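You operate a simulated robot arm through the tools that you are given. There is no shell and no other tool.

You run a simulated two-armed robot. Do the job below in one go: nothing can be reset, and whatever is moved stays where it is left.

## Task
Shut and lock the open window, then wind the shutter down to the yellow band.
Fine: draw back the curtain by the bookcase and leave it so; the brass pointer ends on the band.

The check looks at the end state, three seconds after you hand in, the way a careful person would. Anything else that was tipped, shoved, dropped, spilled or broken makes it a failure.

## Robot
Two 7-joint arms with two-finger grippers on one trunk that stands fixed in place. Base frame: the origin is at the foot of the trunk, x ahead of it, y to its left, z up. Units: mm, degrees, N and s.
The left shoulder is at [50, 216, 1246], the right one opposite. With the tool pointing down near the work surface each hand reaches from about 240 to 800 mm from the base axis, measured 20 degrees to its own side. Payload 3.18 kg a hand.
The TCP of each hand is the grasp point between the finger pads, 30 mm short of the fingertips. In the tool frame z runs along the fingers and y along their closing line. Largest opening 144 mm; the body of the gripper starts 103 mm behind the TCP.
Orientation is that of the tool frame in the base frame, as [roll, pitch, yaw] about the fixed x, y, z axes, in that order (R = Rz(yaw) Ry(pitch) Rx(roll)). With the fingers straight down and closing along the base's y, the tool's x points along the base's -x, its y along +y and its z along -z.

## Interface
- The arms move only by the tool play_rows. It takes "left_moves", "right_moves" or both (then of equal length, played together; a hand with none holds still); each is one flat list of numbers, 6 for each row, row after row: the shift along the tool's x, y, z in mm, then the turn, a rotation vector about the tool's x, y, z in degrees. In form: [tx, ty, tz, rx, ry, rz, tx, ty, tz, rx, ry, rz, ...]. A call has 1 to 20 rows; each row is the pose to reach, as a shift and turn from the pose commanded when the call began, along the tool's axes at that moment. "left_fingers" and "right_fingers" are, for a hand that has rows, the opening, from 0 (shut) to 1 (fully open), set as the call begins (left out, the last holds). A row lasts 0.2 s, in which the tool goes at most 50 mm and 8.6 degrees; a call with a longer step from one row to the next is refused whole, and so is a gripper value outside its range. A pose out of reach is approached as far as the arm can. The call stops where the force on the tool passes 40 N (or 10 N more than at its start, if that is more) or the arm is blocked; 0.2 s more then pass. Each finger halts on what it meets, pressing with about 32 N; the grip force reading is that of the motor and also rises with nothing between the fingers. The clock runs only during rows and for 0.2 s after the last one: add rows that repeat a pose to give the fingers time. The reply holds the time, the measured pose of the TCP, the force on the tool along the base axes, the opening and the grip force, in the units named above and with some noise, with the torque about the TCP (base axes, N m) and any sound that the robot's microphone picked up.
- Cameras (640 x 400 px; columns grow to the right, rows downward): "scene" is now at [130.7, -26.7, 1464.4]; the picture's right is [-0.28, -0.96, 0.00], its down [-0.26, 0.08, -0.96] and it looks along [0.92, -0.27, -0.27] (base axes); focal length 214 px, centre (320, 200). "left" rides on the left gripper at [77, -16, -143] in its tool frame; the picture's right is [0.21, 0.98, 0.00], its down [-0.84, 0.18, -0.51] and it looks along [-0.50, 0.11, 0.86] (tool axes); focal length 218 px, centre (320, 200). "right" rides on the right gripper at [77, 16, -143] in its tool frame; the picture's right is [-0.21, 0.98, 0.00], its down [-0.84, -0.18, -0.51] and it looks along [-0.50, -0.11, 0.86] (tool axes); focal length 218 px, centre (320, 200). There is no depth. A picture from a camera that has moved, and an enlarged one, comes with that camera's place and axes in the base frame and with its lens.
- grab_frame(camera): a new picture of that camera. It takes no simulated time.
- raise_lower(by): slides the trunk up (or, below 0, down) by that many mm; the arms and the scene camera ride with it, the base frame stays. It gives what a move gives, with no picture.
- turn_head(pan, tilt): turns the head with the scene camera to pan (to the left, within 80 degrees either way) and tilt (down, from -29 to 69), counted from straight ahead of the robot. It gives what a move gives.
- inspect(camera, box): a new picture of the part [left, top, right, bottom] of that camera's present view, enlarged. It takes no simulated time.
- hand_in(): hands the job in; it is judged then, once.

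Nothing tells you positions but the pictures and the camera data. Unless the task says otherwise, let go and move clear before handing in.

The tools are called after "Call:" as a command line: name --argument value ..., lists and objects as JSON in quotes. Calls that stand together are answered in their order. play_rows: Moves the arms, as the interface text tells. Its arguments: {"type":"object","properties":{"left_moves":{"type":"array"},"left_fingers":{"type":"number"},"right_moves":{"type":"array"},"right_fingers":{"type":"number"}},"required":[]} The other tools are called the same way: raise_lower (by) slides the trunk up or down; turn_head (pan, tilt) turns the head that bears the scene camera; grab_frame (camera) takes a picture; inspect (camera, box) takes an enlarged picture of a part of a camera's view; hand_in () hands the job in.

At the start:

```text
time: 0.0
left_tcp_pos: [342.4, 13.8, 1439.8]
left_tool_rot: [-179.9, 0.1, -179.9]
left_contact_force: [-0.2, 0.1, 0.4]
left_moment: [-0.01, 0.04, -0.01]
left_grip_width: 143.9
left_finger_force: 0.1
right_tcp_pos: [442.1, -345.2, 1439.6]
right_tool_rot: [179.9, 0.1, 179.9]
right_contact_force: [0.6, 0.5, 0.1]
right_moment: [0.03, 0.02, 0.0]
right_grip_width: 144.3
right_finger_force: 0.0
trunk travel left (down, up): [-325.0, 44.0]
head pan, tilt: [-16.4, 15.9]
```

scene: 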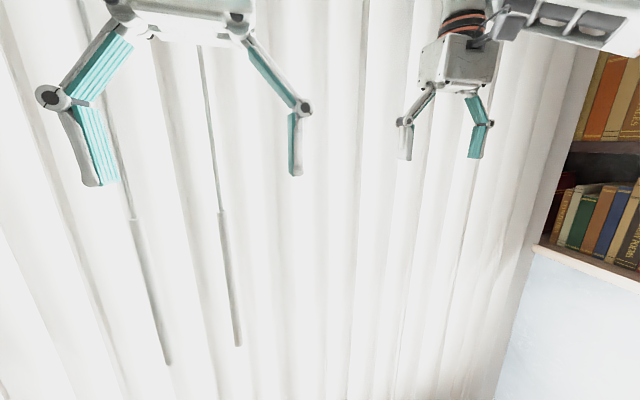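
right: 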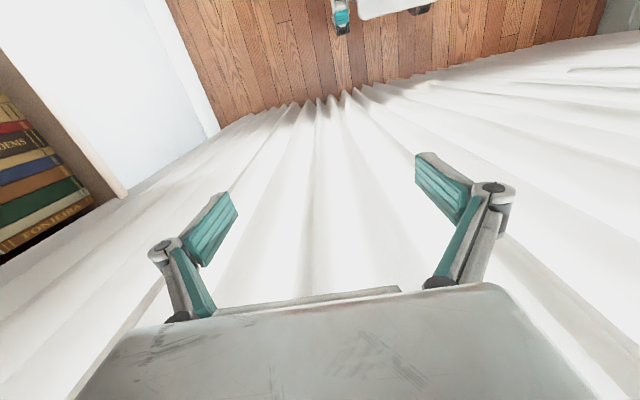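
left: 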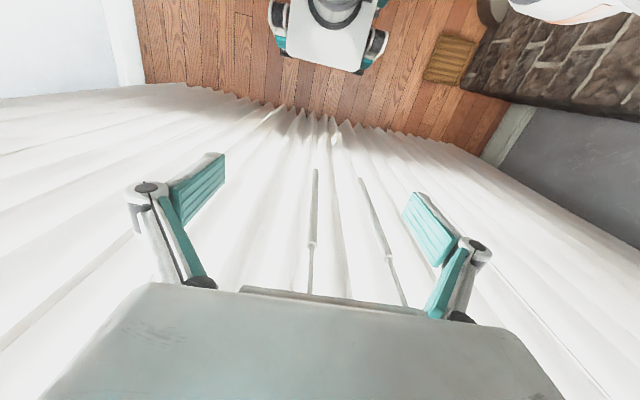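

I see a white curtain right in front of the robot with two draw wands hanging from it, and a bookcase to the right. I'll look around with the head first to learn the layout.

Call:
turn_head --pan 0 --tilt -20

Call:
grab_frame --camera "scene"

Call:
turn_head --pan 60 --tilt 10

Call:
grab_frame --camera "scene"

Call:
turn_head --pan -60 --tilt 10

Call:
grab_frame --camera "scene"

Call:
turn_head --pan 0 --tilt 45

Call:
grab_frame --camera "scene"

```text
time: 1.0
left_tcp_pos: [341.7, 14.7, 1440.3]
left_tool_rot: [-179.8, -0.1, -179.8]
left_contact_force: [-0.8, 0.2, 0.1]
left_moment: [-0.01, 0.03, -0.02]
left_grip_width: 144.0
left_finger_force: 0.1
right_tcp_pos: [442.2, -346.1, 1440.0]
right_tool_rot: [179.9, 0.1, 179.9]
right_contact_force: [-0.4, 0.5, 0.3]
right_moment: [0.02, -0.01, 0.01]
right_grip_width: 144.0
right_finger_force: 0.1
trunk travel left (down, up): [-325.0, 44.0]
head pan, tilt: [0.0, -20.0]
```

```text
taken
camera scene: at [117.2, -0.2, 1519.2], right [0.0, -1.0, 0.0], down [0.34, 0.0, -0.94], along [0.94, 0.0, 0.34], focal length 214 px, centre (320, 200)
```

scene: 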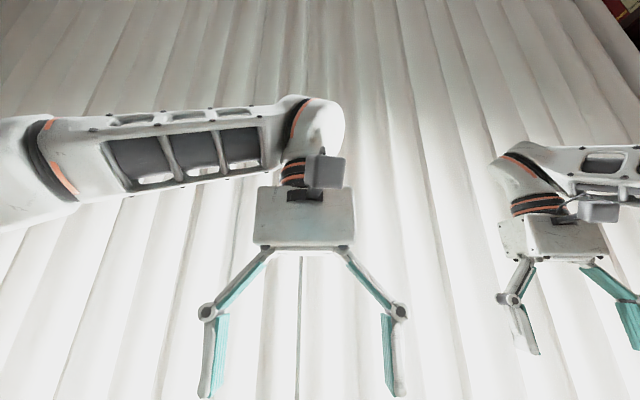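

```text
time: 2.3
left_tcp_pos: [341.6, 13.6, 1438.8]
left_tool_rot: [-180.0, 0.0, -179.9]
left_contact_force: [-0.5, 0.8, -0.7]
left_moment: [0.02, 0.02, 0.0]
left_grip_width: 143.9
left_finger_force: 0.0
right_tcp_pos: [442.5, -344.7, 1439.6]
right_tool_rot: [179.8, -0.1, -179.9]
right_contact_force: [-0.9, 0.5, -0.3]
right_moment: [-0.01, -0.04, -0.01]
right_grip_width: 143.7
right_finger_force: 0.0
trunk travel left (down, up): [-325.0, 44.0]
head pan, tilt: [60.0, 10.0]
```

```text
taken
camera scene: at [87.6, 80.2, 1474.0], right [0.87, -0.5, 0.0], down [-0.09, -0.15, -0.98], along [0.49, 0.85, -0.17], focal length 214 px, centre (320, 200)
```

scene: 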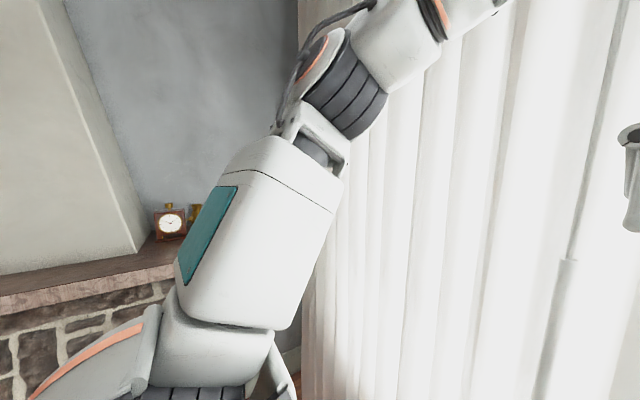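

```text
time: 4.3
left_tcp_pos: [342.6, 13.5, 1440.3]
left_tool_rot: [-179.8, 0.0, -179.9]
left_contact_force: [0.9, -0.5, -0.6]
left_moment: [0.03, 0.03, -0.01]
left_grip_width: 144.0
left_finger_force: 0.1
right_tcp_pos: [442.8, -346.3, 1440.6]
right_tool_rot: [179.9, 0.2, 179.9]
right_contact_force: [0.3, -0.3, -0.5]
right_moment: [0.01, 0.0, -0.01]
right_grip_width: 143.9
right_finger_force: 0.0
trunk travel left (down, up): [-325.0, 44.0]
head pan, tilt: [-60.0, 10.0]
```

```text
taken
camera scene: at [87.6, -80.7, 1474.0], right [-0.87, -0.5, 0.0], down [-0.09, 0.15, -0.98], along [0.49, -0.85, -0.17], focal length 214 px, centre (320, 200)
```

scene: 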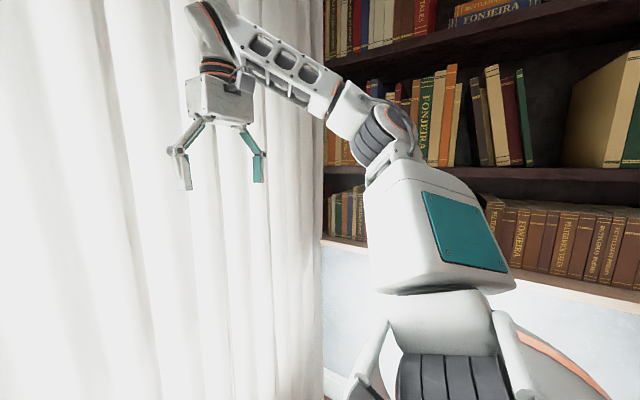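

```text
time: 5.6
left_tcp_pos: [342.0, 13.4, 1440.5]
left_tool_rot: [-179.8, 0.0, -179.9]
left_contact_force: [0.8, 0.2, -0.6]
left_moment: [0.0, 0.0, -0.01]
left_grip_width: 143.8
left_finger_force: 0.0
right_tcp_pos: [442.9, -345.2, 1440.1]
right_tool_rot: [179.9, 0.1, 179.9]
right_contact_force: [-0.5, 0.2, -0.1]
right_moment: [-0.02, 0.0, 0.0]
right_grip_width: 143.9
right_finger_force: 0.1
trunk travel left (down, up): [-325.0, 44.0]
head pan, tilt: [0.0, 45.0]
```

```text
taken
camera scene: at [122.4, -0.3, 1419.1], right [0.0, -1.0, 0.0], down [-0.71, 0.0, -0.71], along [0.71, 0.0, -0.71], focal length 214 px, centre (320, 200)
```

scene: 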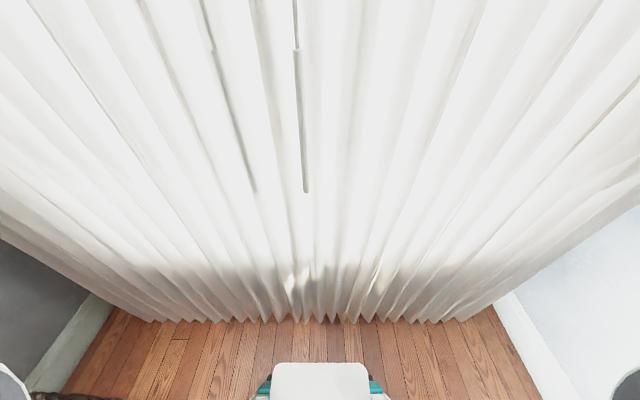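

Two wands hang in front of the curtain, at about x=467 and y≈34 and y≈144, with handles from z≈1100 to 1360. I'll zoom in on where the curtains meet and on the track above.

Call:
inspect --camera "scene" --box '[160, 0, 480, 200]'

Call:
inspect --camera "scene" --box '[200, 180, 460, 340]'

Call:
turn_head --pan 0 --tilt -29

Call:
grab_frame --camera "scene"

Call:
turn_head --pan 0 --tilt 20

Call:
grab_frame --camera "scene"

```text
2.00 times, centred on (320, 100) of scene
camera zoom: at [122.4, -0.3, 1419.1], right [0.0, -1.0, 0.0], down [-0.71, 0.0, -0.71], along [0.71, 0.0, -0.71], focal length 429 px, centre (320, 400)
```

zoom: 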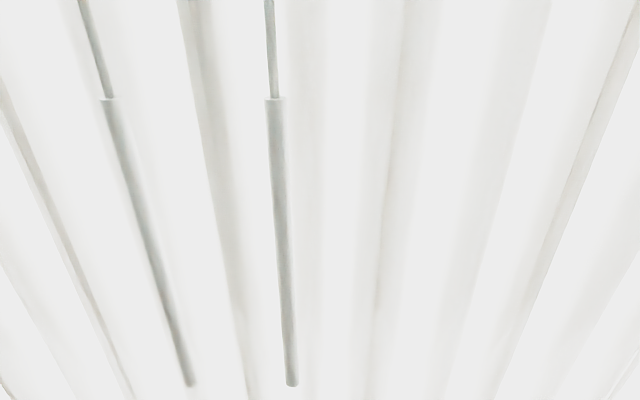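

```text
2.46 times, centred on (330, 260) of scene
camera zoom: at [122.4, -0.3, 1419.1], right [0.0, -1.0, 0.0], down [-0.71, 0.0, -0.71], along [0.71, 0.0, -0.71], focal length 528 px, centre (295, 52)
```

zoom: 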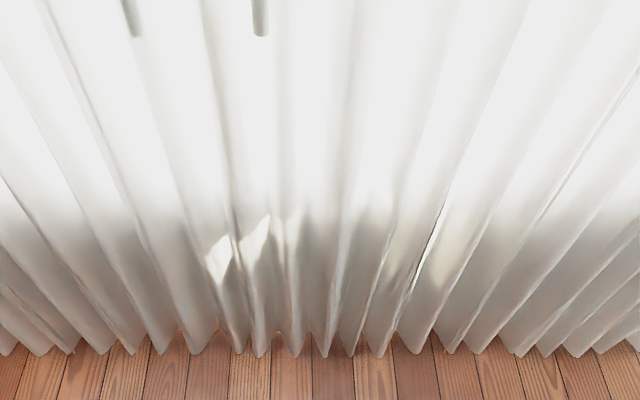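

```text
time: 7.1
left_tcp_pos: [342.4, 14.4, 1439.8]
left_tool_rot: [-179.9, 0.0, -180.0]
left_contact_force: [0.2, 0.8, 0.9]
left_moment: [-0.04, -0.01, 0.04]
left_grip_width: 143.9
left_finger_force: 0.0
right_tcp_pos: [441.9, -345.7, 1439.2]
right_tool_rot: [179.9, 0.1, 179.9]
right_contact_force: [-0.1, 0.6, -0.8]
right_moment: [0.01, 0.0, -0.02]
right_grip_width: 143.8
right_finger_force: 0.0
trunk travel left (down, up): [-325.0, 44.0]
head pan, tilt: [0.0, -28.6]
```

```text
taken
camera scene: at [108.1, -0.2, 1530.0], right [0.0, -1.0, 0.0], down [0.48, 0.0, -0.88], along [0.88, 0.0, 0.48], focal length 214 px, centre (320, 200)
```

scene: 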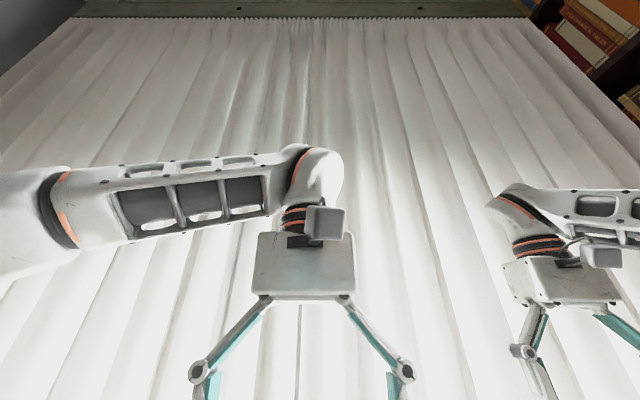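

```text
time: 8.2
left_tcp_pos: [343.0, 14.5, 1440.0]
left_tool_rot: [-180.0, 0.0, -179.9]
left_contact_force: [-0.5, 0.9, 0.7]
left_moment: [-0.01, 0.0, 0.0]
left_grip_width: 143.9
left_finger_force: 0.1
right_tcp_pos: [441.8, -345.2, 1440.0]
right_tool_rot: [179.8, 0.1, 179.9]
right_contact_force: [-0.5, 0.4, -0.2]
right_moment: [-0.01, 0.01, -0.03]
right_grip_width: 143.8
right_finger_force: 0.1
trunk travel left (down, up): [-325.0, 44.0]
head pan, tilt: [0.0, 20.0]
```

```text
taken
camera scene: at [134.2, -0.2, 1457.8], right [0.0, -1.0, 0.0], down [-0.34, 0.0, -0.94], along [0.94, 0.0, -0.34], focal length 214 px, centre (320, 200)
```

scene: 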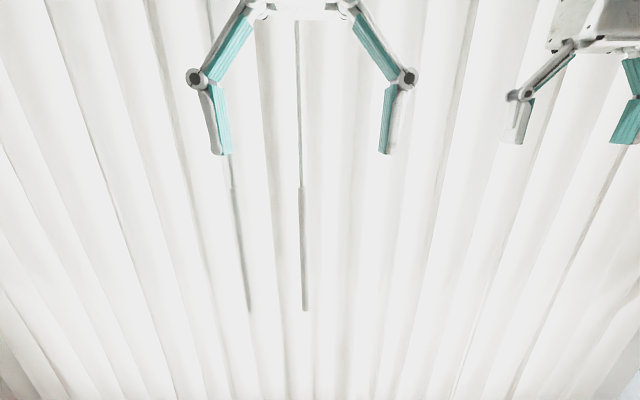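

The curtain is two panels, each with a draw wand; the right-hand wand (y≈34) should belong to the bookcase panel. I'll move the left hand aside and turn the right hand to point forward, in front of that wand.

Call:
play_rows --left_moves '[5, 20, 0, 0, 0, 0, 10, 40, 0, 0, 0, 0, 15, 60, 0, 0, 0, 0, 20, 80, 0, 0, 0, 0, 25, 100, 0, 0, 0, 0, 30, 120, 0, 0, 0, 0, 35, 140, 0, 0, 0, 0, 40, 160, 0, 0, 0, 0, 45, 180, 0, 0, 0, 0, 50, 200, 0, 0, 0, 0, 50, 220, 0, 0, 0, 0, 50, 240, 0, 0, 0, 0]' --right_moves '[25, 5, 10, 0, -7.5, 0, 50, 15, 30, 0, -15, 0, 75, 30, 50, 0, -22.5, 0, 100, 50, 70, 0, -30, 0, 120, 75, 90, 0, -37.5, 0, 140, 100, 110, 0, -45, 0, 150, 130, 130, 0, -52.5, 0, 155, 160, 150, 0, -60, 0, 160, 190, 170, 0, -67.5, 0, 160, 220, 190, 0, -75, 0, 160, 250, 205, 0, -82.5, 0, 160, 280, 210, 0, -90, 0]'

Call:
grab_frame --camera "scene"

Call:
grab_frame --camera "right"

```text
time: 10.8
left_tcp_pos: [282.9, 236.5, 1424.1]
left_tool_rot: [-179.6, 0.0, -179.9]
left_contact_force: [-0.3, 0.8, -0.4]
left_moment: [-0.08, -0.02, 0.0]
left_grip_width: 143.7
left_finger_force: 0.1
left hand out of reach, approached as far as the arm can: row 10, 11, 12
right_tcp_pos: [286.8, -320.3, 1506.5]
right_tool_rot: [-135.8, 86.0, -133.1]
right_contact_force: [-0.3, 1.1, 1.1]
right_moment: [0.01, 0.01, -0.12]
right_grip_width: 144.0
right_finger_force: 0.1
right hand out of reach, approached as far as the arm can: row 3, 4, 5, 6, 7, 8, 9, 10, 11, 12
trunk travel left (down, up): [-325.0, 44.0]
head pan, tilt: [0.0, 20.0]
```

```text
taken
camera scene: at [134.1, 2.7, 1457.7], right [0.0, -1.0, 0.0], down [-0.34, 0.0, -0.94], along [0.94, 0.0, -0.34], focal length 214 px, centre (320, 200)
```

scene: 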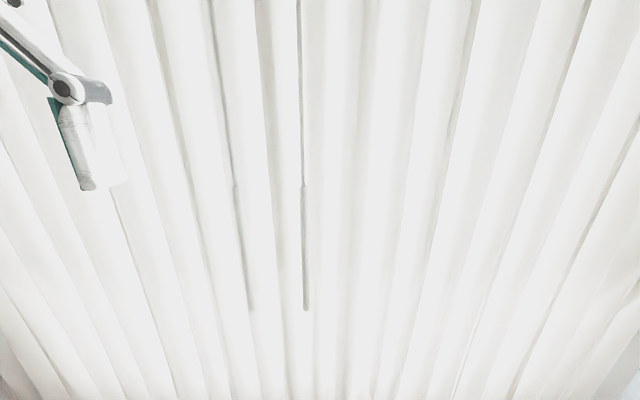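

```text
taken
camera right: at [140.0, -315.4, 1437.7], right [-0.04, 0.99, 0.16], down [-0.46, -0.16, 0.88], along [0.89, -0.04, 0.46], focal length 218 px, centre (320, 200)
```

right: 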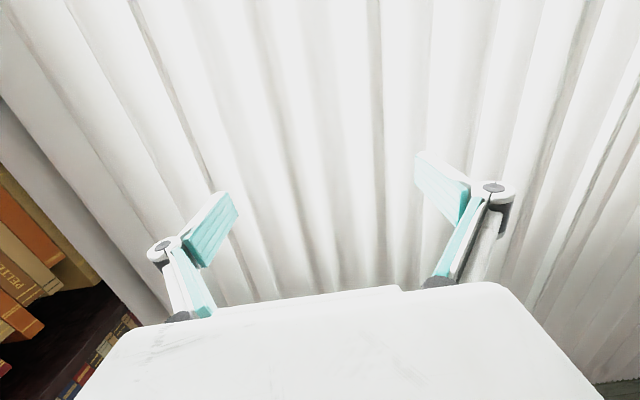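

The forward pose was too close to the shoulder to be reached, so the right hand stopped at z≈1506, already pointing forward. I'll move it out and then down and across to just in front of the right wand.

Call:
play_rows --right_moves '[0, 0, 40, 0, 0, 0, 0, 0, 80, 0, 0, 0, 0, 20, 110, 0, 0, 0, 30, 45, 120, 0, 0, 0, 60, 70, 120, 0, 0, 0, 90, 95, 120, 0, 0, 0, 120, 120, 120, 0, 0, 0, 150, 145, 120, 0, 0, 0, 180, 170, 120, 0, 0, 0, 210, 195, 120, 0, 0, 0, 230, 220, 120, 0, 0, 0]'

Call:
grab_frame --camera "scene"

Call:
grab_frame --camera "right"

```text
time: 13.2
left_tcp_pos: [282.6, 233.2, 1425.7]
left_tool_rot: [-180.0, 0.0, -180.0]
left_contact_force: [0.4, 0.6, 0.5]
left_moment: [-0.04, 0.0, -0.02]
left_grip_width: 144.0
left_finger_force: 0.0
right_tcp_pos: [355.6, -356.1, 1493.3]
right_tool_rot: [-137.9, 85.7, -134.7]
right_contact_force: [-0.8, 0.8, -0.2]
right_moment: [-0.01, -0.02, 0.0]
right_grip_width: 143.9
right_finger_force: 0.1
right hand out of reach, approached as far as the arm can: row 1, 2, 3, 4, 5, 6, 7, 8, 9, 10, 11
trunk travel left (down, up): [-325.0, 44.0]
head pan, tilt: [0.0, 20.0]
```

```text
taken
camera scene: at [134.2, -0.2, 1457.7], right [0.0, -1.0, 0.0], down [-0.34, 0.0, -0.94], along [0.94, 0.0, -0.34], focal length 214 px, centre (320, 200)
```

scene: 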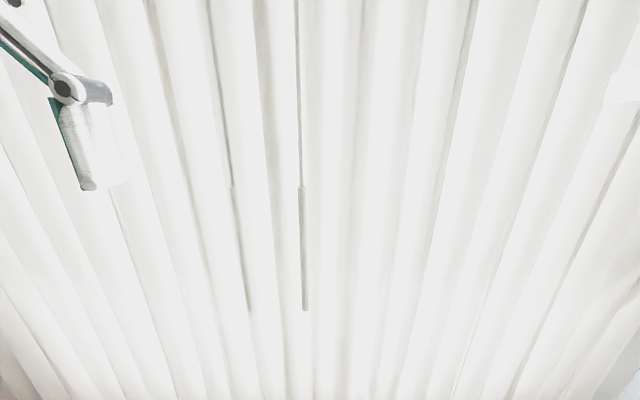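

```text
taken
camera right: at [208.7, -351.6, 1423.2], right [-0.04, 0.99, 0.16], down [-0.45, -0.16, 0.88], along [0.89, -0.03, 0.45], focal length 218 px, centre (320, 200)
```

right: 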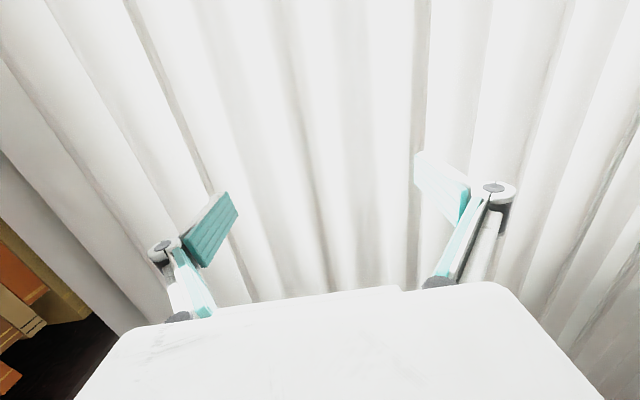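

The right arm seems blocked by its folding limit. I'll send a null move to learn whether the commanded pose is the reached one or the one I asked for.

Call:
play_rows --right_moves '[0, 0, 0, 0, 0, 0]' --left_moves '[0, 0, 0, 0, 0, 0]'

```text
time: 13.7
left_tcp_pos: [282.7, 232.6, 1424.0]
left_tool_rot: [-179.9, 0.0, -179.9]
left_contact_force: [1.2, 0.7, -0.1]
left_moment: [0.01, -0.02, 0.02]
left_grip_width: 143.9
left_finger_force: 0.1
right_tcp_pos: [354.3, -356.2, 1492.5]
right_tool_rot: [-137.9, 85.8, -134.8]
right_contact_force: [-0.7, -0.7, 0.3]
right_moment: [-0.02, 0.02, 0.03]
right_grip_width: 144.0
right_finger_force: 0.0
trunk travel left (down, up): [-325.0, 44.0]
head pan, tilt: [0.0, 20.0]
```

The commanded pose follows the reached one. I'll probe straight forward from here.

Call:
play_rows --right_moves '[0, 0, 20, 0, 0, 0, 0, 0, 40, 0, 0, 0, 0, 0, 60, 0, 0, 0, 0, 0, 80, 0, 0, 0]'

Call:
turn_head --pan -50 --tilt 0

Call:
grab_frame --camera "scene"

```text
time: 14.7
left_tcp_pos: [284.6, 232.4, 1424.5]
left_tool_rot: [-179.9, 0.0, -179.9]
left_contact_force: [-0.2, 0.6, 0.0]
left_moment: [-0.01, 0.03, 0.02]
left_grip_width: 143.9
left_finger_force: 0.0
right_tcp_pos: [416.8, -377.9, 1495.7]
right_tool_rot: [-137.4, 85.6, -134.0]
right_contact_force: [1.0, 0.3, -0.3]
right_moment: [-0.03, 0.04, 0.0]
right_grip_width: 143.9
right_finger_force: 0.1
right hand out of reach, approached as far as the arm can: row 1, 2, 3, 4
trunk travel left (down, up): [-325.0, 44.0]
head pan, tilt: [0.0, 20.0]
```

```text
time: 15.8
left_tcp_pos: [282.6, 232.3, 1425.1]
left_tool_rot: [-179.9, -0.1, -180.0]
left_contact_force: [0.1, 0.8, 0.7]
left_moment: [0.02, -0.01, -0.02]
left_grip_width: 144.1
left_finger_force: 0.1
right_tcp_pos: [417.0, -377.8, 1496.1]
right_tool_rot: [-137.2, 85.6, -133.7]
right_contact_force: [0.3, 0.0, -0.2]
right_moment: [0.0, 0.01, 0.01]
right_grip_width: 143.7
right_finger_force: 0.1
trunk travel left (down, up): [-325.0, 44.0]
head pan, tilt: [-50.0, 0.0]
```

```text
taken
camera scene: at [99.0, -69.1, 1490.0], right [-0.77, -0.64, 0.0], down [0.0, 0.0, -1.0], along [0.64, -0.77, 0.0], focal length 214 px, centre (320, 200)
```

scene: 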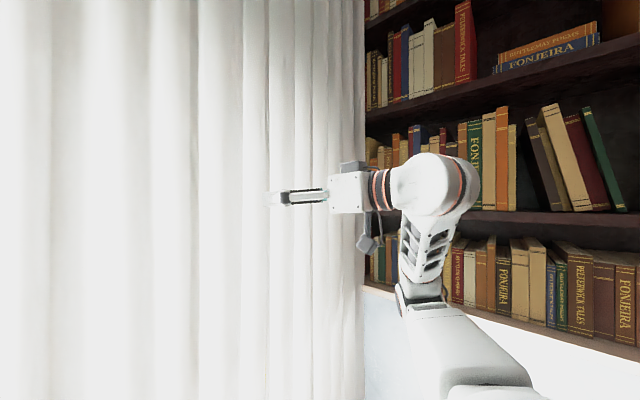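

The forearm stands straight up in this fold. I'll tip the hand to 45° forward-down, which gives the elbow more room, and head toward the wand.

Call:
play_rows --right_moves '[0, 10, -10, 0, 8, 0, 0, 20, -20, 0, 16, 0, 10, 30, -30, 0, 24, 0, 20, 50, -30, 0, 32, 0, 40, 70, -30, 0, 40, 0, 60, 90, -30, 0, 48, 0, 80, 110, -30, 0, 48, 0, 110, 130, -30, 0, 48, 0, 140, 150, -30, 0, 48, 0, 170, 170, -30, 0, 48, 0]'

Call:
turn_head --pan -20 --tilt 15

Call:
grab_frame --camera "scene"

```text
time: 18.0
left_tcp_pos: [284.2, 232.7, 1424.7]
left_tool_rot: [-179.9, -0.2, -179.9]
left_contact_force: [1.3, 0.1, -0.5]
left_moment: [0.03, 0.08, -0.02]
left_grip_width: 143.8
left_finger_force: 0.1
right_tcp_pos: [434.3, -292.4, 1343.8]
right_tool_rot: [-176.5, 38.8, -174.3]
right_contact_force: [0.4, 0.4, -0.2]
right_moment: [0.04, 0.03, 0.03]
right_grip_width: 143.8
right_finger_force: 0.0
right hand out of reach, approached as far as the arm can: row 7, 8, 9, 10
trunk travel left (down, up): [-325.0, 44.0]
head pan, tilt: [-50.0, 0.0]
```

```text
time: 19.0
left_tcp_pos: [283.1, 232.2, 1424.1]
left_tool_rot: [-180.0, 0.0, -179.9]
left_contact_force: [0.4, -0.4, 0.6]
left_moment: [0.05, 0.0, 0.02]
left_grip_width: 144.1
left_finger_force: 0.0
right_tcp_pos: [431.7, -290.9, 1343.2]
right_tool_rot: [-176.4, 38.9, -174.3]
right_contact_force: [-0.4, -0.1, 0.9]
right_moment: [-0.02, -0.01, -0.03]
right_grip_width: 144.1
right_finger_force: 0.0
trunk travel left (down, up): [-325.0, 44.0]
head pan, tilt: [-20.0, 15.0]
```

```text
taken
camera scene: at [129.2, -32.4, 1465.8], right [-0.34, -0.94, 0.0], down [-0.24, 0.09, -0.97], along [0.91, -0.33, -0.26], focal length 214 px, centre (320, 200)
```

scene: 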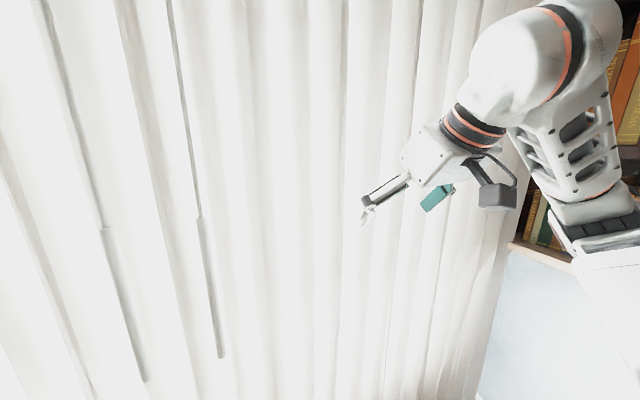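

The limit is folding close to the shoulder, and the work is at shoulder height. Lowering the trunk puts the wands relatively higher, where the arm has more room.

Call:
raise_lower --by -250

Call:
turn_head --pan 0 --tilt 0

Call:
grab_frame --camera "scene"

```text
time: 21.6
left_tcp_pos: [370.3, 230.3, 1121.1]
left_tool_rot: [-179.8, -14.7, -179.8]
left_contact_force: [-0.9, -0.4, -0.1]
left_moment: [-0.02, -0.08, 0.0]
left_grip_width: 144.0
left_finger_force: 0.1
right_tcp_pos: [535.1, -290.6, 849.4]
right_tool_rot: [-179.8, 4.7, -175.4]
right_contact_force: [0.0, -0.3, 0.4]
right_moment: [0.02, -0.04, -0.01]
right_grip_width: 144.0
right_finger_force: 0.1
trunk travel left (down, up): [-75.0, 294.0]
head pan, tilt: [-20.0, 15.0]
```

```text
time: 22.4
left_tcp_pos: [371.6, 231.0, 1121.7]
left_tool_rot: [-179.7, -14.8, -179.9]
left_contact_force: [1.0, 0.2, 0.3]
left_moment: [0.01, 0.02, 0.0]
left_grip_width: 144.2
left_finger_force: 0.0
right_tcp_pos: [534.8, -291.1, 848.5]
right_tool_rot: [-179.7, 4.5, -175.6]
right_contact_force: [-1.2, -1.0, 0.1]
right_moment: [-0.01, 0.01, 0.0]
right_grip_width: 143.9
right_finger_force: 0.1
trunk travel left (down, up): [-75.0, 294.0]
head pan, tilt: [0.0, 0.0]
```

```text
taken
camera scene: at [316.2, -0.3, 1212.0], right [0.0, -1.0, 0.0], down [0.0, 0.0, -1.0], along [1.0, 0.0, 0.0], focal length 214 px, centre (320, 200)
```

scene: 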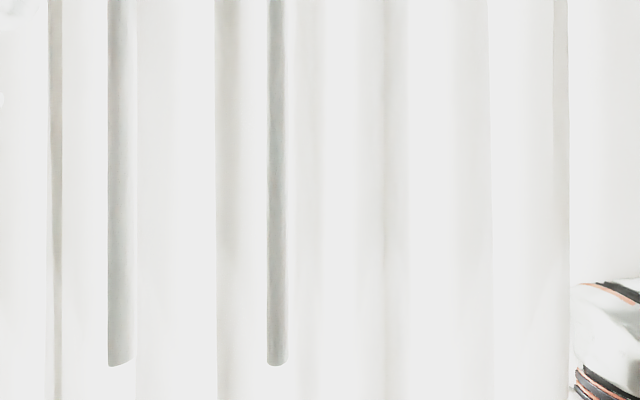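

The trunk lowering also leaned things forward and the right arm's pose changed more than I expected (TCP now near x=535, z=849). I need to look at the right arm before going on.

Call:
turn_head --pan -45 --tilt 40

Call:
grab_frame --camera "scene"

Call:
grab_frame --camera "right"

Call:
grab_frame --camera "left"

Call:
turn_head --pan -75 --tilt 20

Call:
grab_frame --camera "scene"

```text
time: 23.5
left_tcp_pos: [371.3, 231.1, 1121.3]
left_tool_rot: [-179.8, -14.8, -179.9]
left_contact_force: [0.7, -0.7, 0.2]
left_moment: [0.01, -0.02, 0.0]
left_grip_width: 144.3
left_finger_force: 0.1
right_tcp_pos: [535.1, -290.7, 848.6]
right_tool_rot: [-179.6, 4.6, -175.5]
right_contact_force: [1.1, -0.4, 0.1]
right_moment: [0.05, 0.01, -0.04]
right_grip_width: 144.0
right_finger_force: 0.1
trunk travel left (down, up): [-75.0, 294.0]
head pan, tilt: [-45.0, 40.0]
```

```text
taken
camera scene: at [286.4, -60.3, 1148.4], right [-0.71, -0.71, 0.0], down [-0.45, 0.45, -0.77], along [0.54, -0.54, -0.64], focal length 214 px, centre (320, 200)
```

scene: 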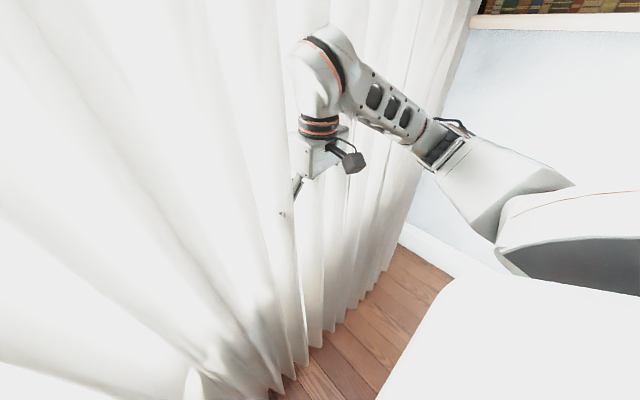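

```text
taken
camera right: at [446.7, -281.7, 984.4], right [0.13, 0.99, 0.01], down [0.81, -0.11, 0.57], along [0.57, -0.07, -0.82], focal length 218 px, centre (320, 200)
```

right: 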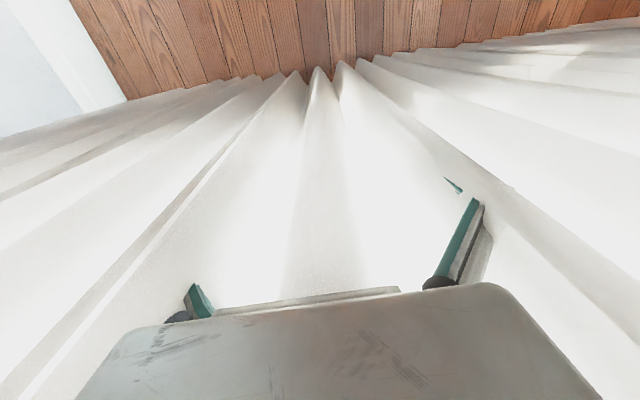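

```text
taken
camera left: at [334.5, 214.9, 1278.2], right [-0.2, 0.98, 0.05], down [0.94, 0.18, 0.27], along [0.26, 0.1, -0.96], focal length 218 px, centre (320, 200)
```

left: 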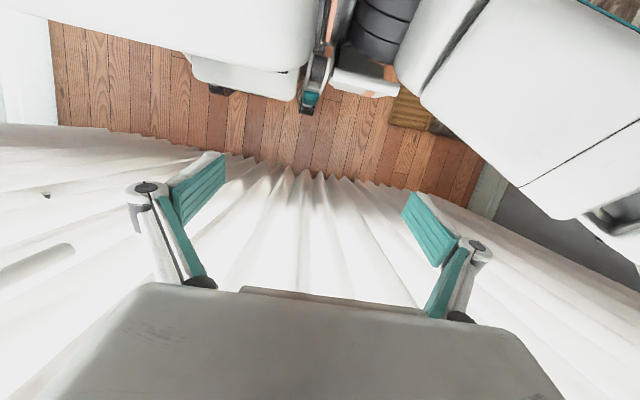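

```text
time: 24.5
left_tcp_pos: [372.2, 231.5, 1120.9]
left_tool_rot: [-179.9, -14.9, -179.9]
left_contact_force: [0.0, -0.1, -0.6]
left_moment: [0.03, 0.03, 0.01]
left_grip_width: 143.9
left_finger_force: 0.0
right_tcp_pos: [534.6, -291.2, 848.2]
right_tool_rot: [-179.7, 4.5, -175.5]
right_contact_force: [-0.4, -0.3, 0.4]
right_moment: [0.01, -0.01, -0.01]
right_grip_width: 144.2
right_finger_force: 0.0
trunk travel left (down, up): [-75.0, 294.0]
head pan, tilt: [-75.0, 20.0]
```

```text
taken
camera scene: at [250.4, -90.2, 1179.7], right [-0.97, -0.26, 0.0], down [-0.09, 0.33, -0.94], along [0.24, -0.91, -0.34], focal length 214 px, centre (320, 200)
```

scene: 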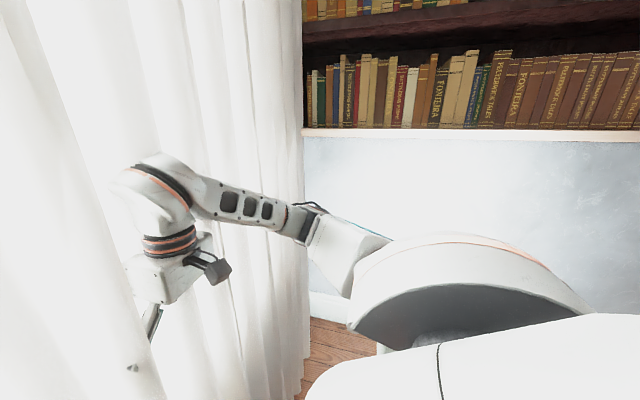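

The right fingers have dipped through the curtain cloth, with no force felt. I'll draw the hand straight back and up, clear of the curtain.

Call:
play_rows --right_moves '[36, 3, -15, 0, 0, 0, 72, 6, -30, 0, 0, 0, 108, 9, -45, 0, 0, 0, 144, 12, -70, 0, 0, 0, 150, 12, -110, 0, 0, 0, 150, 12, -150, 0, 0, 0]'

Call:
turn_head --pan -45 --tilt 25

Call:
grab_frame --camera "scene"

```text
time: 25.9
left_tcp_pos: [369.4, 231.4, 1120.8]
left_tool_rot: [-179.7, -14.7, -179.9]
left_contact_force: [-1.4, 1.0, 1.5]
left_moment: [-0.04, -0.14, 0.02]
left_grip_width: 143.9
left_finger_force: 0.0
right_tcp_pos: [398.8, -367.6, 963.1]
right_tool_rot: [-179.7, 4.4, -175.4]
right_contact_force: [-0.6, 0.3, -0.1]
right_moment: [-0.02, -0.07, -0.03]
right_grip_width: 144.0
right_finger_force: 0.1
right hand out of reach, approached as far as the arm can: row 1, 2, 3, 4, 5, 6
trunk travel left (down, up): [-75.0, 294.0]
head pan, tilt: [-75.0, 20.0]
```

```text
time: 26.8
left_tcp_pos: [372.0, 230.4, 1120.4]
left_tool_rot: [-179.7, -14.9, 180.0]
left_contact_force: [-0.4, 0.0, 0.7]
left_moment: [0.0, -0.02, -0.01]
left_grip_width: 144.2
left_finger_force: 0.1
right_tcp_pos: [398.9, -368.6, 961.0]
right_tool_rot: [-179.6, 4.3, -175.4]
right_contact_force: [0.2, -0.1, 0.4]
right_moment: [0.0, -0.01, -0.02]
right_grip_width: 143.7
right_finger_force: 0.1
trunk travel left (down, up): [-75.0, 294.0]
head pan, tilt: [-45.0, 25.0]
```

```text
taken
camera scene: at [291.2, -65.5, 1171.8], right [-0.71, -0.71, 0.0], down [-0.3, 0.3, -0.91], along [0.64, -0.64, -0.42], focal length 214 px, centre (320, 200)
```

scene: 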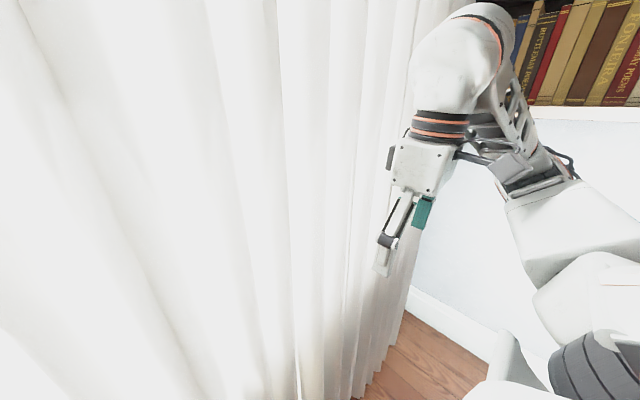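

The right elbow seems unable to cross inward, so I should come at the wand from the right with the hand yawed to the left. I'll bring it up to about [400,-200,1200] pointing forward-left and 45° down.

Call:
play_rows --right_moves '[-3.2, 17, -24, -1.5, -3.9, -3.3, -6.4, 34, -48, -3.0, -7.9, -6.6, -9.6, 51, -72, -4.5, -11.8, -9.8, -12.8, 68, -95, -6.0, -15.7, -13.1, -16, 85, -119, -7.5, -19.6, -16.4, -19.2, 102, -143, -9.1, -23.6, -19.7, -22.4, 119, -167, -10.6, -27.5, -23.0, -25.6, 136, -190, -12.1, -31.4, -26.2, -28.8, 153, -214, -13.6, -35.4, -29.5, -32, 170, -238, -15.1, -39.3, -32.8]'

Call:
turn_head --pan -30 --tilt 10

Call:
grab_frame --camera "scene"

```text
time: 29.0
left_tcp_pos: [371.4, 231.4, 1120.5]
left_tool_rot: [-179.7, -14.9, -179.9]
left_contact_force: [-0.5, -0.1, 0.5]
left_moment: [0.0, 0.0, 0.04]
left_grip_width: 143.9
left_finger_force: 0.0
right_tcp_pos: [397.1, -201.2, 1204.7]
right_tool_rot: [-179.5, 45.1, -139.8]
right_contact_force: [-0.2, -0.5, 0.4]
right_moment: [-0.01, 0.01, -0.02]
right_grip_width: 144.0
right_finger_force: 0.0
right hand out of reach, approached as far as the arm can: row 2, 3, 4, 5, 6
trunk travel left (down, up): [-75.0, 294.0]
head pan, tilt: [-45.0, 25.0]
```

```text
time: 29.8
left_tcp_pos: [372.0, 230.0, 1121.2]
left_tool_rot: [-179.8, -14.9, -179.9]
left_contact_force: [0.3, -0.6, 0.3]
left_moment: [0.0, 0.0, 0.01]
left_grip_width: 144.1
left_finger_force: 0.0
right_tcp_pos: [396.5, -201.4, 1204.1]
right_tool_rot: [-179.6, 44.9, -139.9]
right_contact_force: [0.1, 0.8, 0.5]
right_moment: [-0.01, 0.01, -0.01]
right_grip_width: 144.1
right_finger_force: 0.0
trunk travel left (down, up): [-75.0, 294.0]
head pan, tilt: [-30.0, 10.0]
```

```text
taken
camera scene: at [306.7, -46.8, 1196.0], right [-0.5, -0.87, 0.0], down [-0.15, 0.09, -0.98], along [0.85, -0.49, -0.17], focal length 214 px, centre (320, 200)
```

scene: 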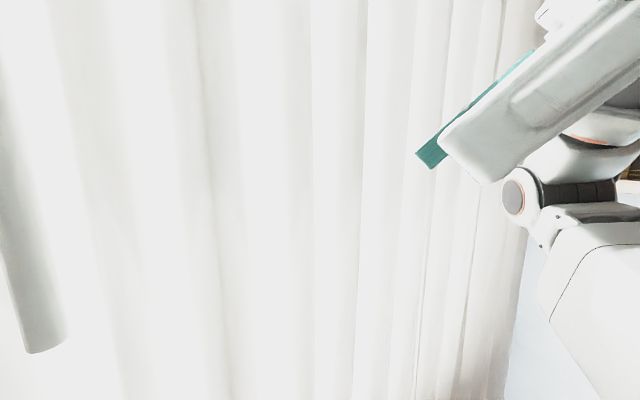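

That pose was reached exactly. Now I'll go to a pre-grasp about 80 mm short of the wand at z≈1290, hand flatter and fingers part closed so the far finger stays off the cloth.

Call:
play_rows --right_moves '[-22, 10, -10, 0, -2, 0, -44, 24, -12, 0, -4, 0, -66, 45, -5, 0, -6, 0, -88, 67, 4, 0, -8, 0, -110, 90, 12, 0, -10, 0, -130, 112, 20, 0, -12.5, 0, -149.6, 134.6, 28, 0, -15, 0]' --right_fingers 0.42

Call:
turn_head --pan 0 --tilt -10

Call:
grab_frame --camera "scene"

Call:
grab_frame --camera "right"

```text
time: 31.1
left_tcp_pos: [372.1, 230.3, 1120.8]
left_tool_rot: [-179.8, -14.9, -179.9]
left_contact_force: [0.2, -0.5, 0.3]
left_moment: [0.04, 0.0, 0.0]
left_grip_width: 143.7
left_finger_force: 0.1
right_tcp_pos: [407.4, -78.1, 1275.4]
right_tool_rot: [179.7, 55.5, -140.7]
right_contact_force: [4.5, -2.3, 0.5]
right_moment: [0.1, 0.19, 0.38]
right_grip_width: 60.4
right_finger_force: 0.1
trunk travel left (down, up): [-75.0, 294.0]
head pan, tilt: [-30.0, 10.0]
stopped in row 6 (right hand): the force on the tool passed its limit at 54 N (the readings are from after the stop); the commanded pose is now the measured one
```

```text
time: 32.0
left_tcp_pos: [372.7, 230.5, 1120.5]
left_tool_rot: [-179.8, -14.9, -179.9]
left_contact_force: [-0.4, 0.4, -0.5]
left_moment: [0.03, 0.06, -0.03]
left_grip_width: 143.9
left_finger_force: 0.1
right_tcp_pos: [406.5, -77.1, 1274.9]
right_tool_rot: [-180.0, 55.4, -140.3]
right_contact_force: [0.6, -0.2, 0.1]
right_moment: [0.03, 0.0, -0.01]
right_grip_width: 60.3
right_finger_force: 0.1
trunk travel left (down, up): [-75.0, 294.0]
head pan, tilt: [0.0, -10.0]
```

```text
taken
camera scene: at [310.8, -0.3, 1227.2], right [0.0, -1.0, 0.0], down [0.17, 0.0, -0.98], along [0.98, 0.0, 0.17], focal length 214 px, centre (320, 200)
```

scene: 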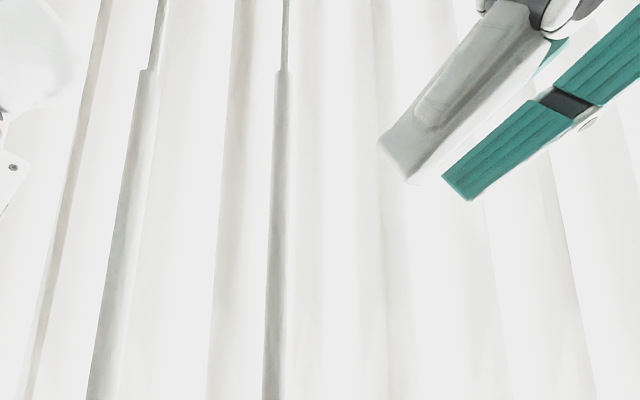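

```text
taken
camera right: at [271.8, -167.2, 1293.2], right [-0.53, 0.83, 0.17], down [0.16, -0.1, 0.98], along [0.83, 0.55, -0.08], focal length 218 px, centre (320, 200)
```

right: 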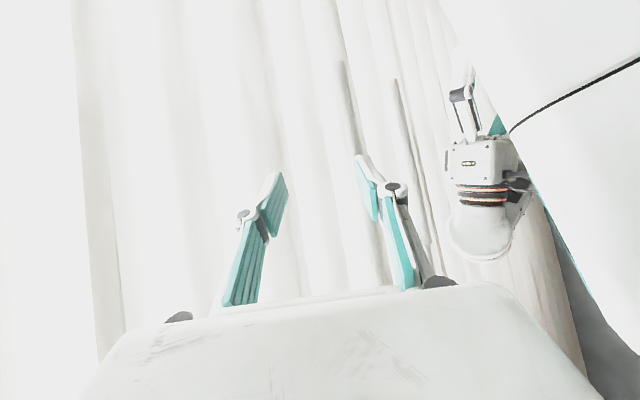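

A bump of 54 N came while crossing, most likely the wrist camera touching the robot's own leaning head. I'll back away to the right and then raise the trunk to bring the head back from the curtain.

Call:
play_rows --right_moves '[15, -31, -21, 0, 0, 0, 29, -61, -42, 0, 0, 0, 60, -80, -35, 0, 0, 0, 90, -95, -25, 0, 0, 0, 120, -110, -15, 0, 0, 0, 150, -125, -8, 0, 0, 0, 176, -141, 0, 0, 0, 0]'

Call:
raise_lower --by 120

Call:
grab_frame --camera "scene"

```text
time: 33.6
left_tcp_pos: [371.6, 230.4, 1119.6]
left_tool_rot: [-179.8, -14.9, -179.9]
left_contact_force: [0.0, -0.4, -0.3]
left_moment: [0.01, 0.01, -0.02]
left_grip_width: 144.1
left_finger_force: 0.0
right_tcp_pos: [418.2, -251.1, 1131.1]
right_tool_rot: [179.7, 55.5, -140.6]
right_contact_force: [-0.1, 0.1, 0.3]
right_moment: [-0.01, 0.0, 0.0]
right_grip_width: 60.7
right_finger_force: 0.0
trunk travel left (down, up): [-75.0, 294.0]
head pan, tilt: [0.0, -10.0]
```

```text
time: 35.1
left_tcp_pos: [317.3, 231.2, 1280.6]
left_tool_rot: [-179.5, -6.0, -179.7]
left_contact_force: [0.4, -0.6, 0.4]
left_moment: [0.02, 0.05, -0.01]
left_grip_width: 144.0
left_finger_force: 0.0
right_tcp_pos: [420.6, -247.8, 1248.8]
right_tool_rot: [179.7, 55.4, -140.8]
right_contact_force: [-0.4, 0.3, -0.3]
right_moment: [0.0, 0.04, 0.05]
right_grip_width: 60.4
right_finger_force: 0.0
trunk travel left (down, up): [-195.0, 174.0]
head pan, tilt: [0.0, -10.0]
```

```text
taken
camera scene: at [185.8, -0.2, 1370.6], right [0.0, -1.0, 0.0], down [0.17, 0.0, -0.98], along [0.98, 0.0, 0.17], focal length 214 px, centre (320, 200)
```

scene: 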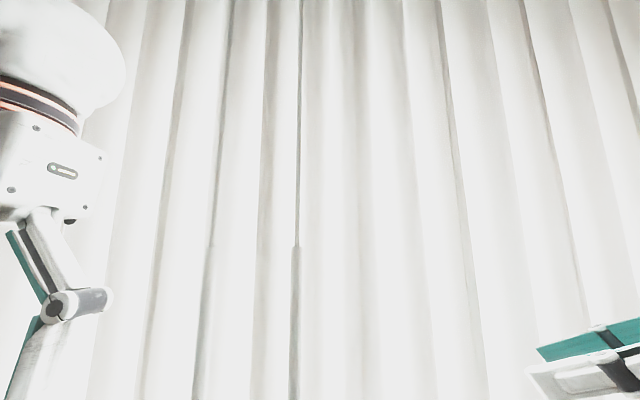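

With an unblocked pose the hand rides cleanly with the trunk, and the head is now well back at x≈186. I'll retry the approach to the wand pre-grasp.

Call:
play_rows --right_moves '[-16, 27, 12, 0, -0.7, 0, -31, 54, 25, 0, -1.3, 0, -47, 80, 37, 0, -2, 0, -63, 107, 50, 0, -2.6, 0, -79, 134, 62, 0, -3.3, 0, -94, 161, 75, 0, -4, 0, -110, 187.7, 87, 0, -4.6, 0]' --right_fingers 0.42

Call:
turn_head --pan 0 --tilt 10

Call:
grab_frame --camera "scene"

Call:
grab_frame --camera "right"

```text
time: 36.7
left_tcp_pos: [316.7, 233.1, 1281.0]
left_tool_rot: [-179.4, -5.9, -179.8]
left_contact_force: [-0.2, 0.6, 0.3]
left_moment: [-0.06, 0.0, -0.01]
left_grip_width: 144.3
left_finger_force: 0.0
right_tcp_pos: [420.0, -63.0, 1319.5]
right_tool_rot: [-179.2, 59.3, -138.6]
right_contact_force: [0.9, 1.0, 1.0]
right_moment: [-0.05, -0.02, -0.06]
right_grip_width: 60.3
right_finger_force: 0.0
right hand out of reach, approached as far as the arm can: row 5, 6, 7
trunk travel left (down, up): [-195.0, 174.0]
head pan, tilt: [0.0, -10.0]
```

```text
time: 37.5
left_tcp_pos: [317.1, 231.9, 1280.3]
left_tool_rot: [-179.5, -5.8, -179.8]
left_contact_force: [0.3, 0.3, 0.3]
left_moment: [-0.01, 0.0, 0.01]
left_grip_width: 144.2
left_finger_force: 0.1
right_tcp_pos: [420.6, -63.8, 1318.5]
right_tool_rot: [-179.3, 59.3, -138.8]
right_contact_force: [-1.3, -0.3, 0.8]
right_moment: [0.04, 0.0, -0.02]
right_grip_width: 60.4
right_finger_force: 0.0
trunk travel left (down, up): [-195.0, 174.0]
head pan, tilt: [0.0, 10.0]
```

```text
taken
camera scene: at [193.4, 0.0, 1339.8], right [0.0, -1.0, 0.0], down [-0.17, 0.0, -0.98], along [0.98, 0.0, -0.17], focal length 214 px, centre (320, 200)
```

scene: 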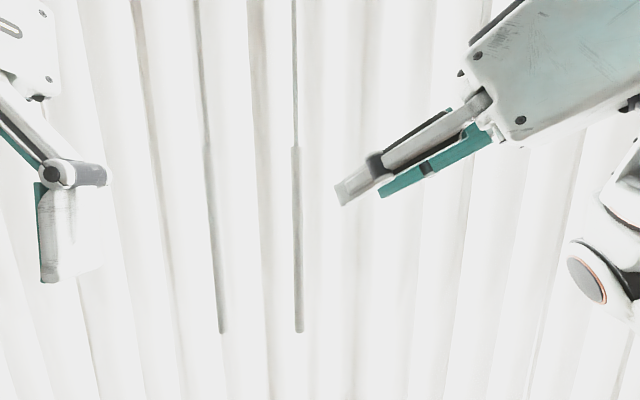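

```text
taken
camera right: at [287.5, -157.6, 1326.5], right [-0.56, 0.81, 0.17], down [0.11, -0.14, 0.98], along [0.82, 0.57, -0.01], focal length 218 px, centre (320, 200)
```

right: 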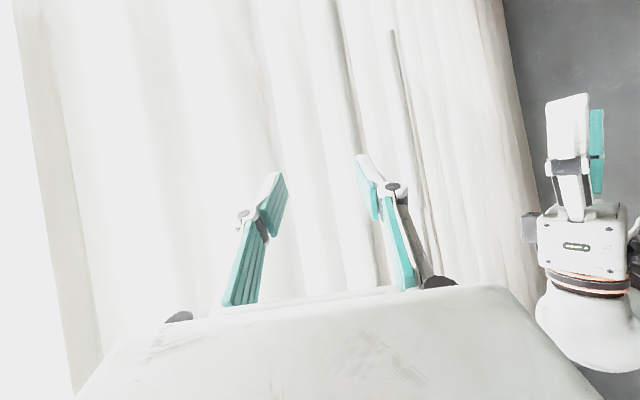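

The right wrist can't cross inboard of its shoulder this way, but it doesn't need to if the hand points left across to the wand. I'll swing the yaw to point mostly left, staying to the right of the wand.

Call:
play_rows --right_moves '[2.6, -8, -1.5, -5.7, -0.9, -3, 5.3, -16, -3, -11.4, -1.8, -6, 7.9, -24, -4.5, -17.1, -2.8, -9, 10.5, -32, -6, -22.9, -3.7, -12.1, 13.2, -40, -7.6, -28.6, -4.6, -15.1, 15.8, -48.6, -9.1, -34.3, -5.5, -18.1]'

Call:
grab_frame --camera "scene"

Call:
grab_frame --camera "right"

```text
time: 38.9
left_tcp_pos: [318.1, 230.6, 1280.7]
left_tool_rot: [-179.5, -5.9, -179.7]
left_contact_force: [-0.7, 0.3, 0.6]
left_moment: [0.02, 0.05, -0.01]
left_grip_width: 144.1
left_finger_force: 0.0
right_tcp_pos: [443.3, -112.0, 1312.1]
right_tool_rot: [-179.1, 65.8, -100.7]
right_contact_force: [0.1, -0.2, -1.3]
right_moment: [0.01, -0.01, 0.02]
right_grip_width: 60.8
right_finger_force: 0.1
trunk travel left (down, up): [-195.0, 174.0]
head pan, tilt: [0.0, 10.0]
```

```text
taken
camera scene: at [193.9, -0.5, 1339.6], right [0.0, -1.0, 0.0], down [-0.17, 0.0, -0.98], along [0.98, 0.0, -0.17], focal length 214 px, centre (320, 200)
```

scene: 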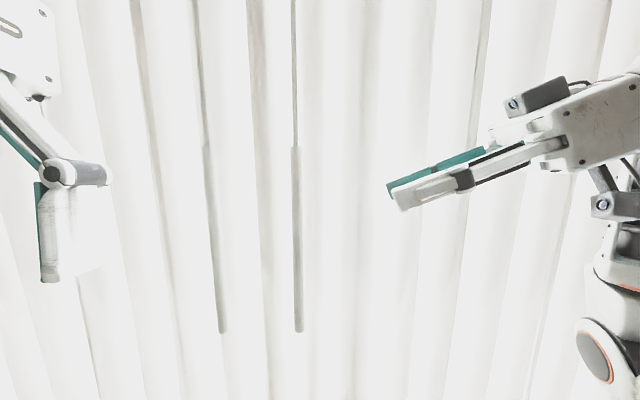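

```text
taken
camera right: at [394.8, -267.6, 1300.2], right [-0.94, 0.28, 0.18], down [0.15, -0.15, 0.98], along [0.3, 0.95, 0.1], focal length 218 px, centre (320, 200)
```

right: 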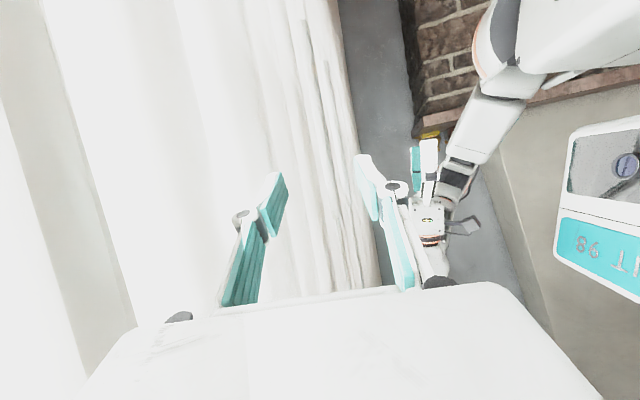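

The hand is lined up with the wand (at about [468, 31]). I'll advance straight along the hand's horizontal direction so the wand comes between the fingers.

Call:
play_rows --right_moves '[-12, 0.5, 26, 0, 0, 0, -24, 1, 53, 0, 0, 0, -36, 1.5, 79, 0, 0, 0, -48, 2, 106, 0, 0, 0, -59.4, 2.3, 132, 0, 0, 0]'

Call:
grab_frame --camera "scene"

Call:
grab_frame --camera "right"

```text
time: 40.1
left_tcp_pos: [316.6, 231.6, 1280.7]
left_tool_rot: [-179.4, -5.8, -179.8]
left_contact_force: [-1.0, 0.3, 0.2]
left_moment: [-0.04, 0.0, -0.02]
left_grip_width: 143.8
left_finger_force: 0.0
right_tcp_pos: [468.5, 33.4, 1312.1]
right_tool_rot: [-179.0, 65.6, -100.8]
right_contact_force: [-0.5, 0.6, 0.6]
right_moment: [0.0, 0.03, 0.0]
right_grip_width: 60.2
right_finger_force: 0.1
trunk travel left (down, up): [-195.0, 174.0]
head pan, tilt: [0.0, 10.0]
```

```text
taken
camera scene: at [193.5, 0.4, 1339.7], right [0.0, -1.0, 0.0], down [-0.17, 0.0, -0.98], along [0.98, 0.0, -0.17], focal length 214 px, centre (320, 200)
```

scene: 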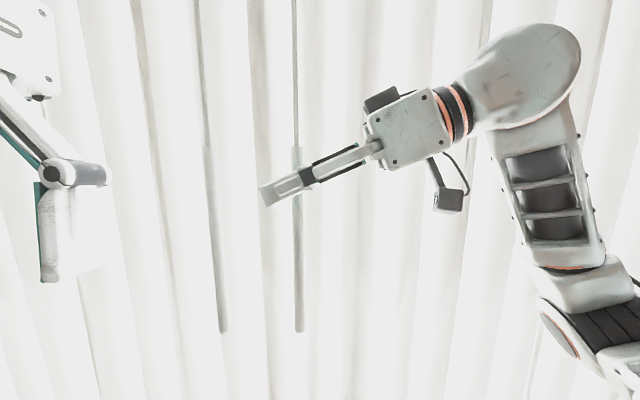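

```text
taken
camera right: at [420.8, -122.5, 1300.6], right [-0.94, 0.28, 0.18], down [0.15, -0.15, 0.98], along [0.3, 0.95, 0.1], focal length 218 px, centre (320, 200)
```

right: 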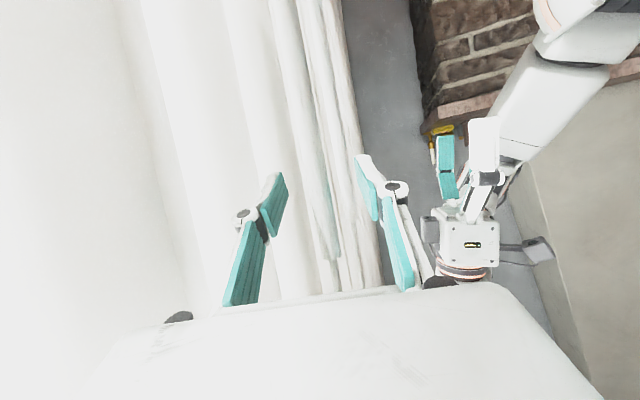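

The hand is at the wand and the wand appears between the fingers. I'll close and check that the opening stops at about the wand's width.

Call:
play_rows --right_moves '[0, 0, 0, 0, 0, 0, 0, 0, 0, 0, 0, 0, 0, 0, 0, 0, 0, 0]' --right_fingers 0

Call:
inspect --camera "scene" --box '[230, 100, 430, 225]'

```text
time: 40.9
left_tcp_pos: [315.9, 231.7, 1282.1]
left_tool_rot: [-179.5, -5.8, -179.8]
left_contact_force: [0.5, 0.3, 0.4]
left_moment: [0.01, 0.0, -0.01]
left_grip_width: 144.3
left_finger_force: 0.0
right_tcp_pos: [469.4, 32.9, 1312.0]
right_tool_rot: [-179.1, 65.7, -100.8]
right_contact_force: [-4.6, -1.1, 0.4]
right_moment: [0.05, 0.36, -0.04]
right_grip_width: 14.2
right_finger_force: 43.0
trunk travel left (down, up): [-195.0, 174.0]
head pan, tilt: [0.0, 10.0]
```

```text
3.20 times, centred on (330, 162) of scene
camera zoom: at [193.0, -0.2, 1339.8], right [0.0, -1.0, 0.0], down [-0.17, 0.0, -0.98], along [0.98, 0.0, -0.17], focal length 686 px, centre (288, 320)
```

zoom: 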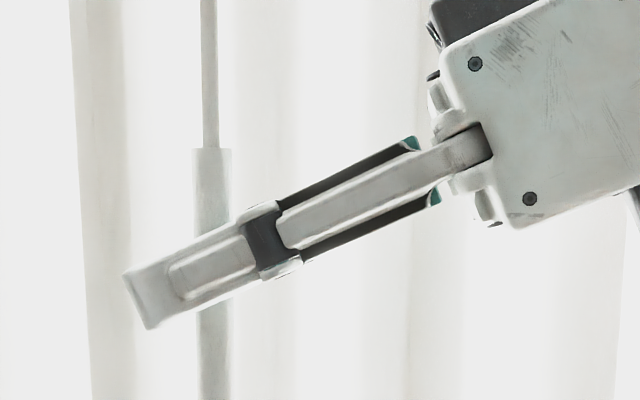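

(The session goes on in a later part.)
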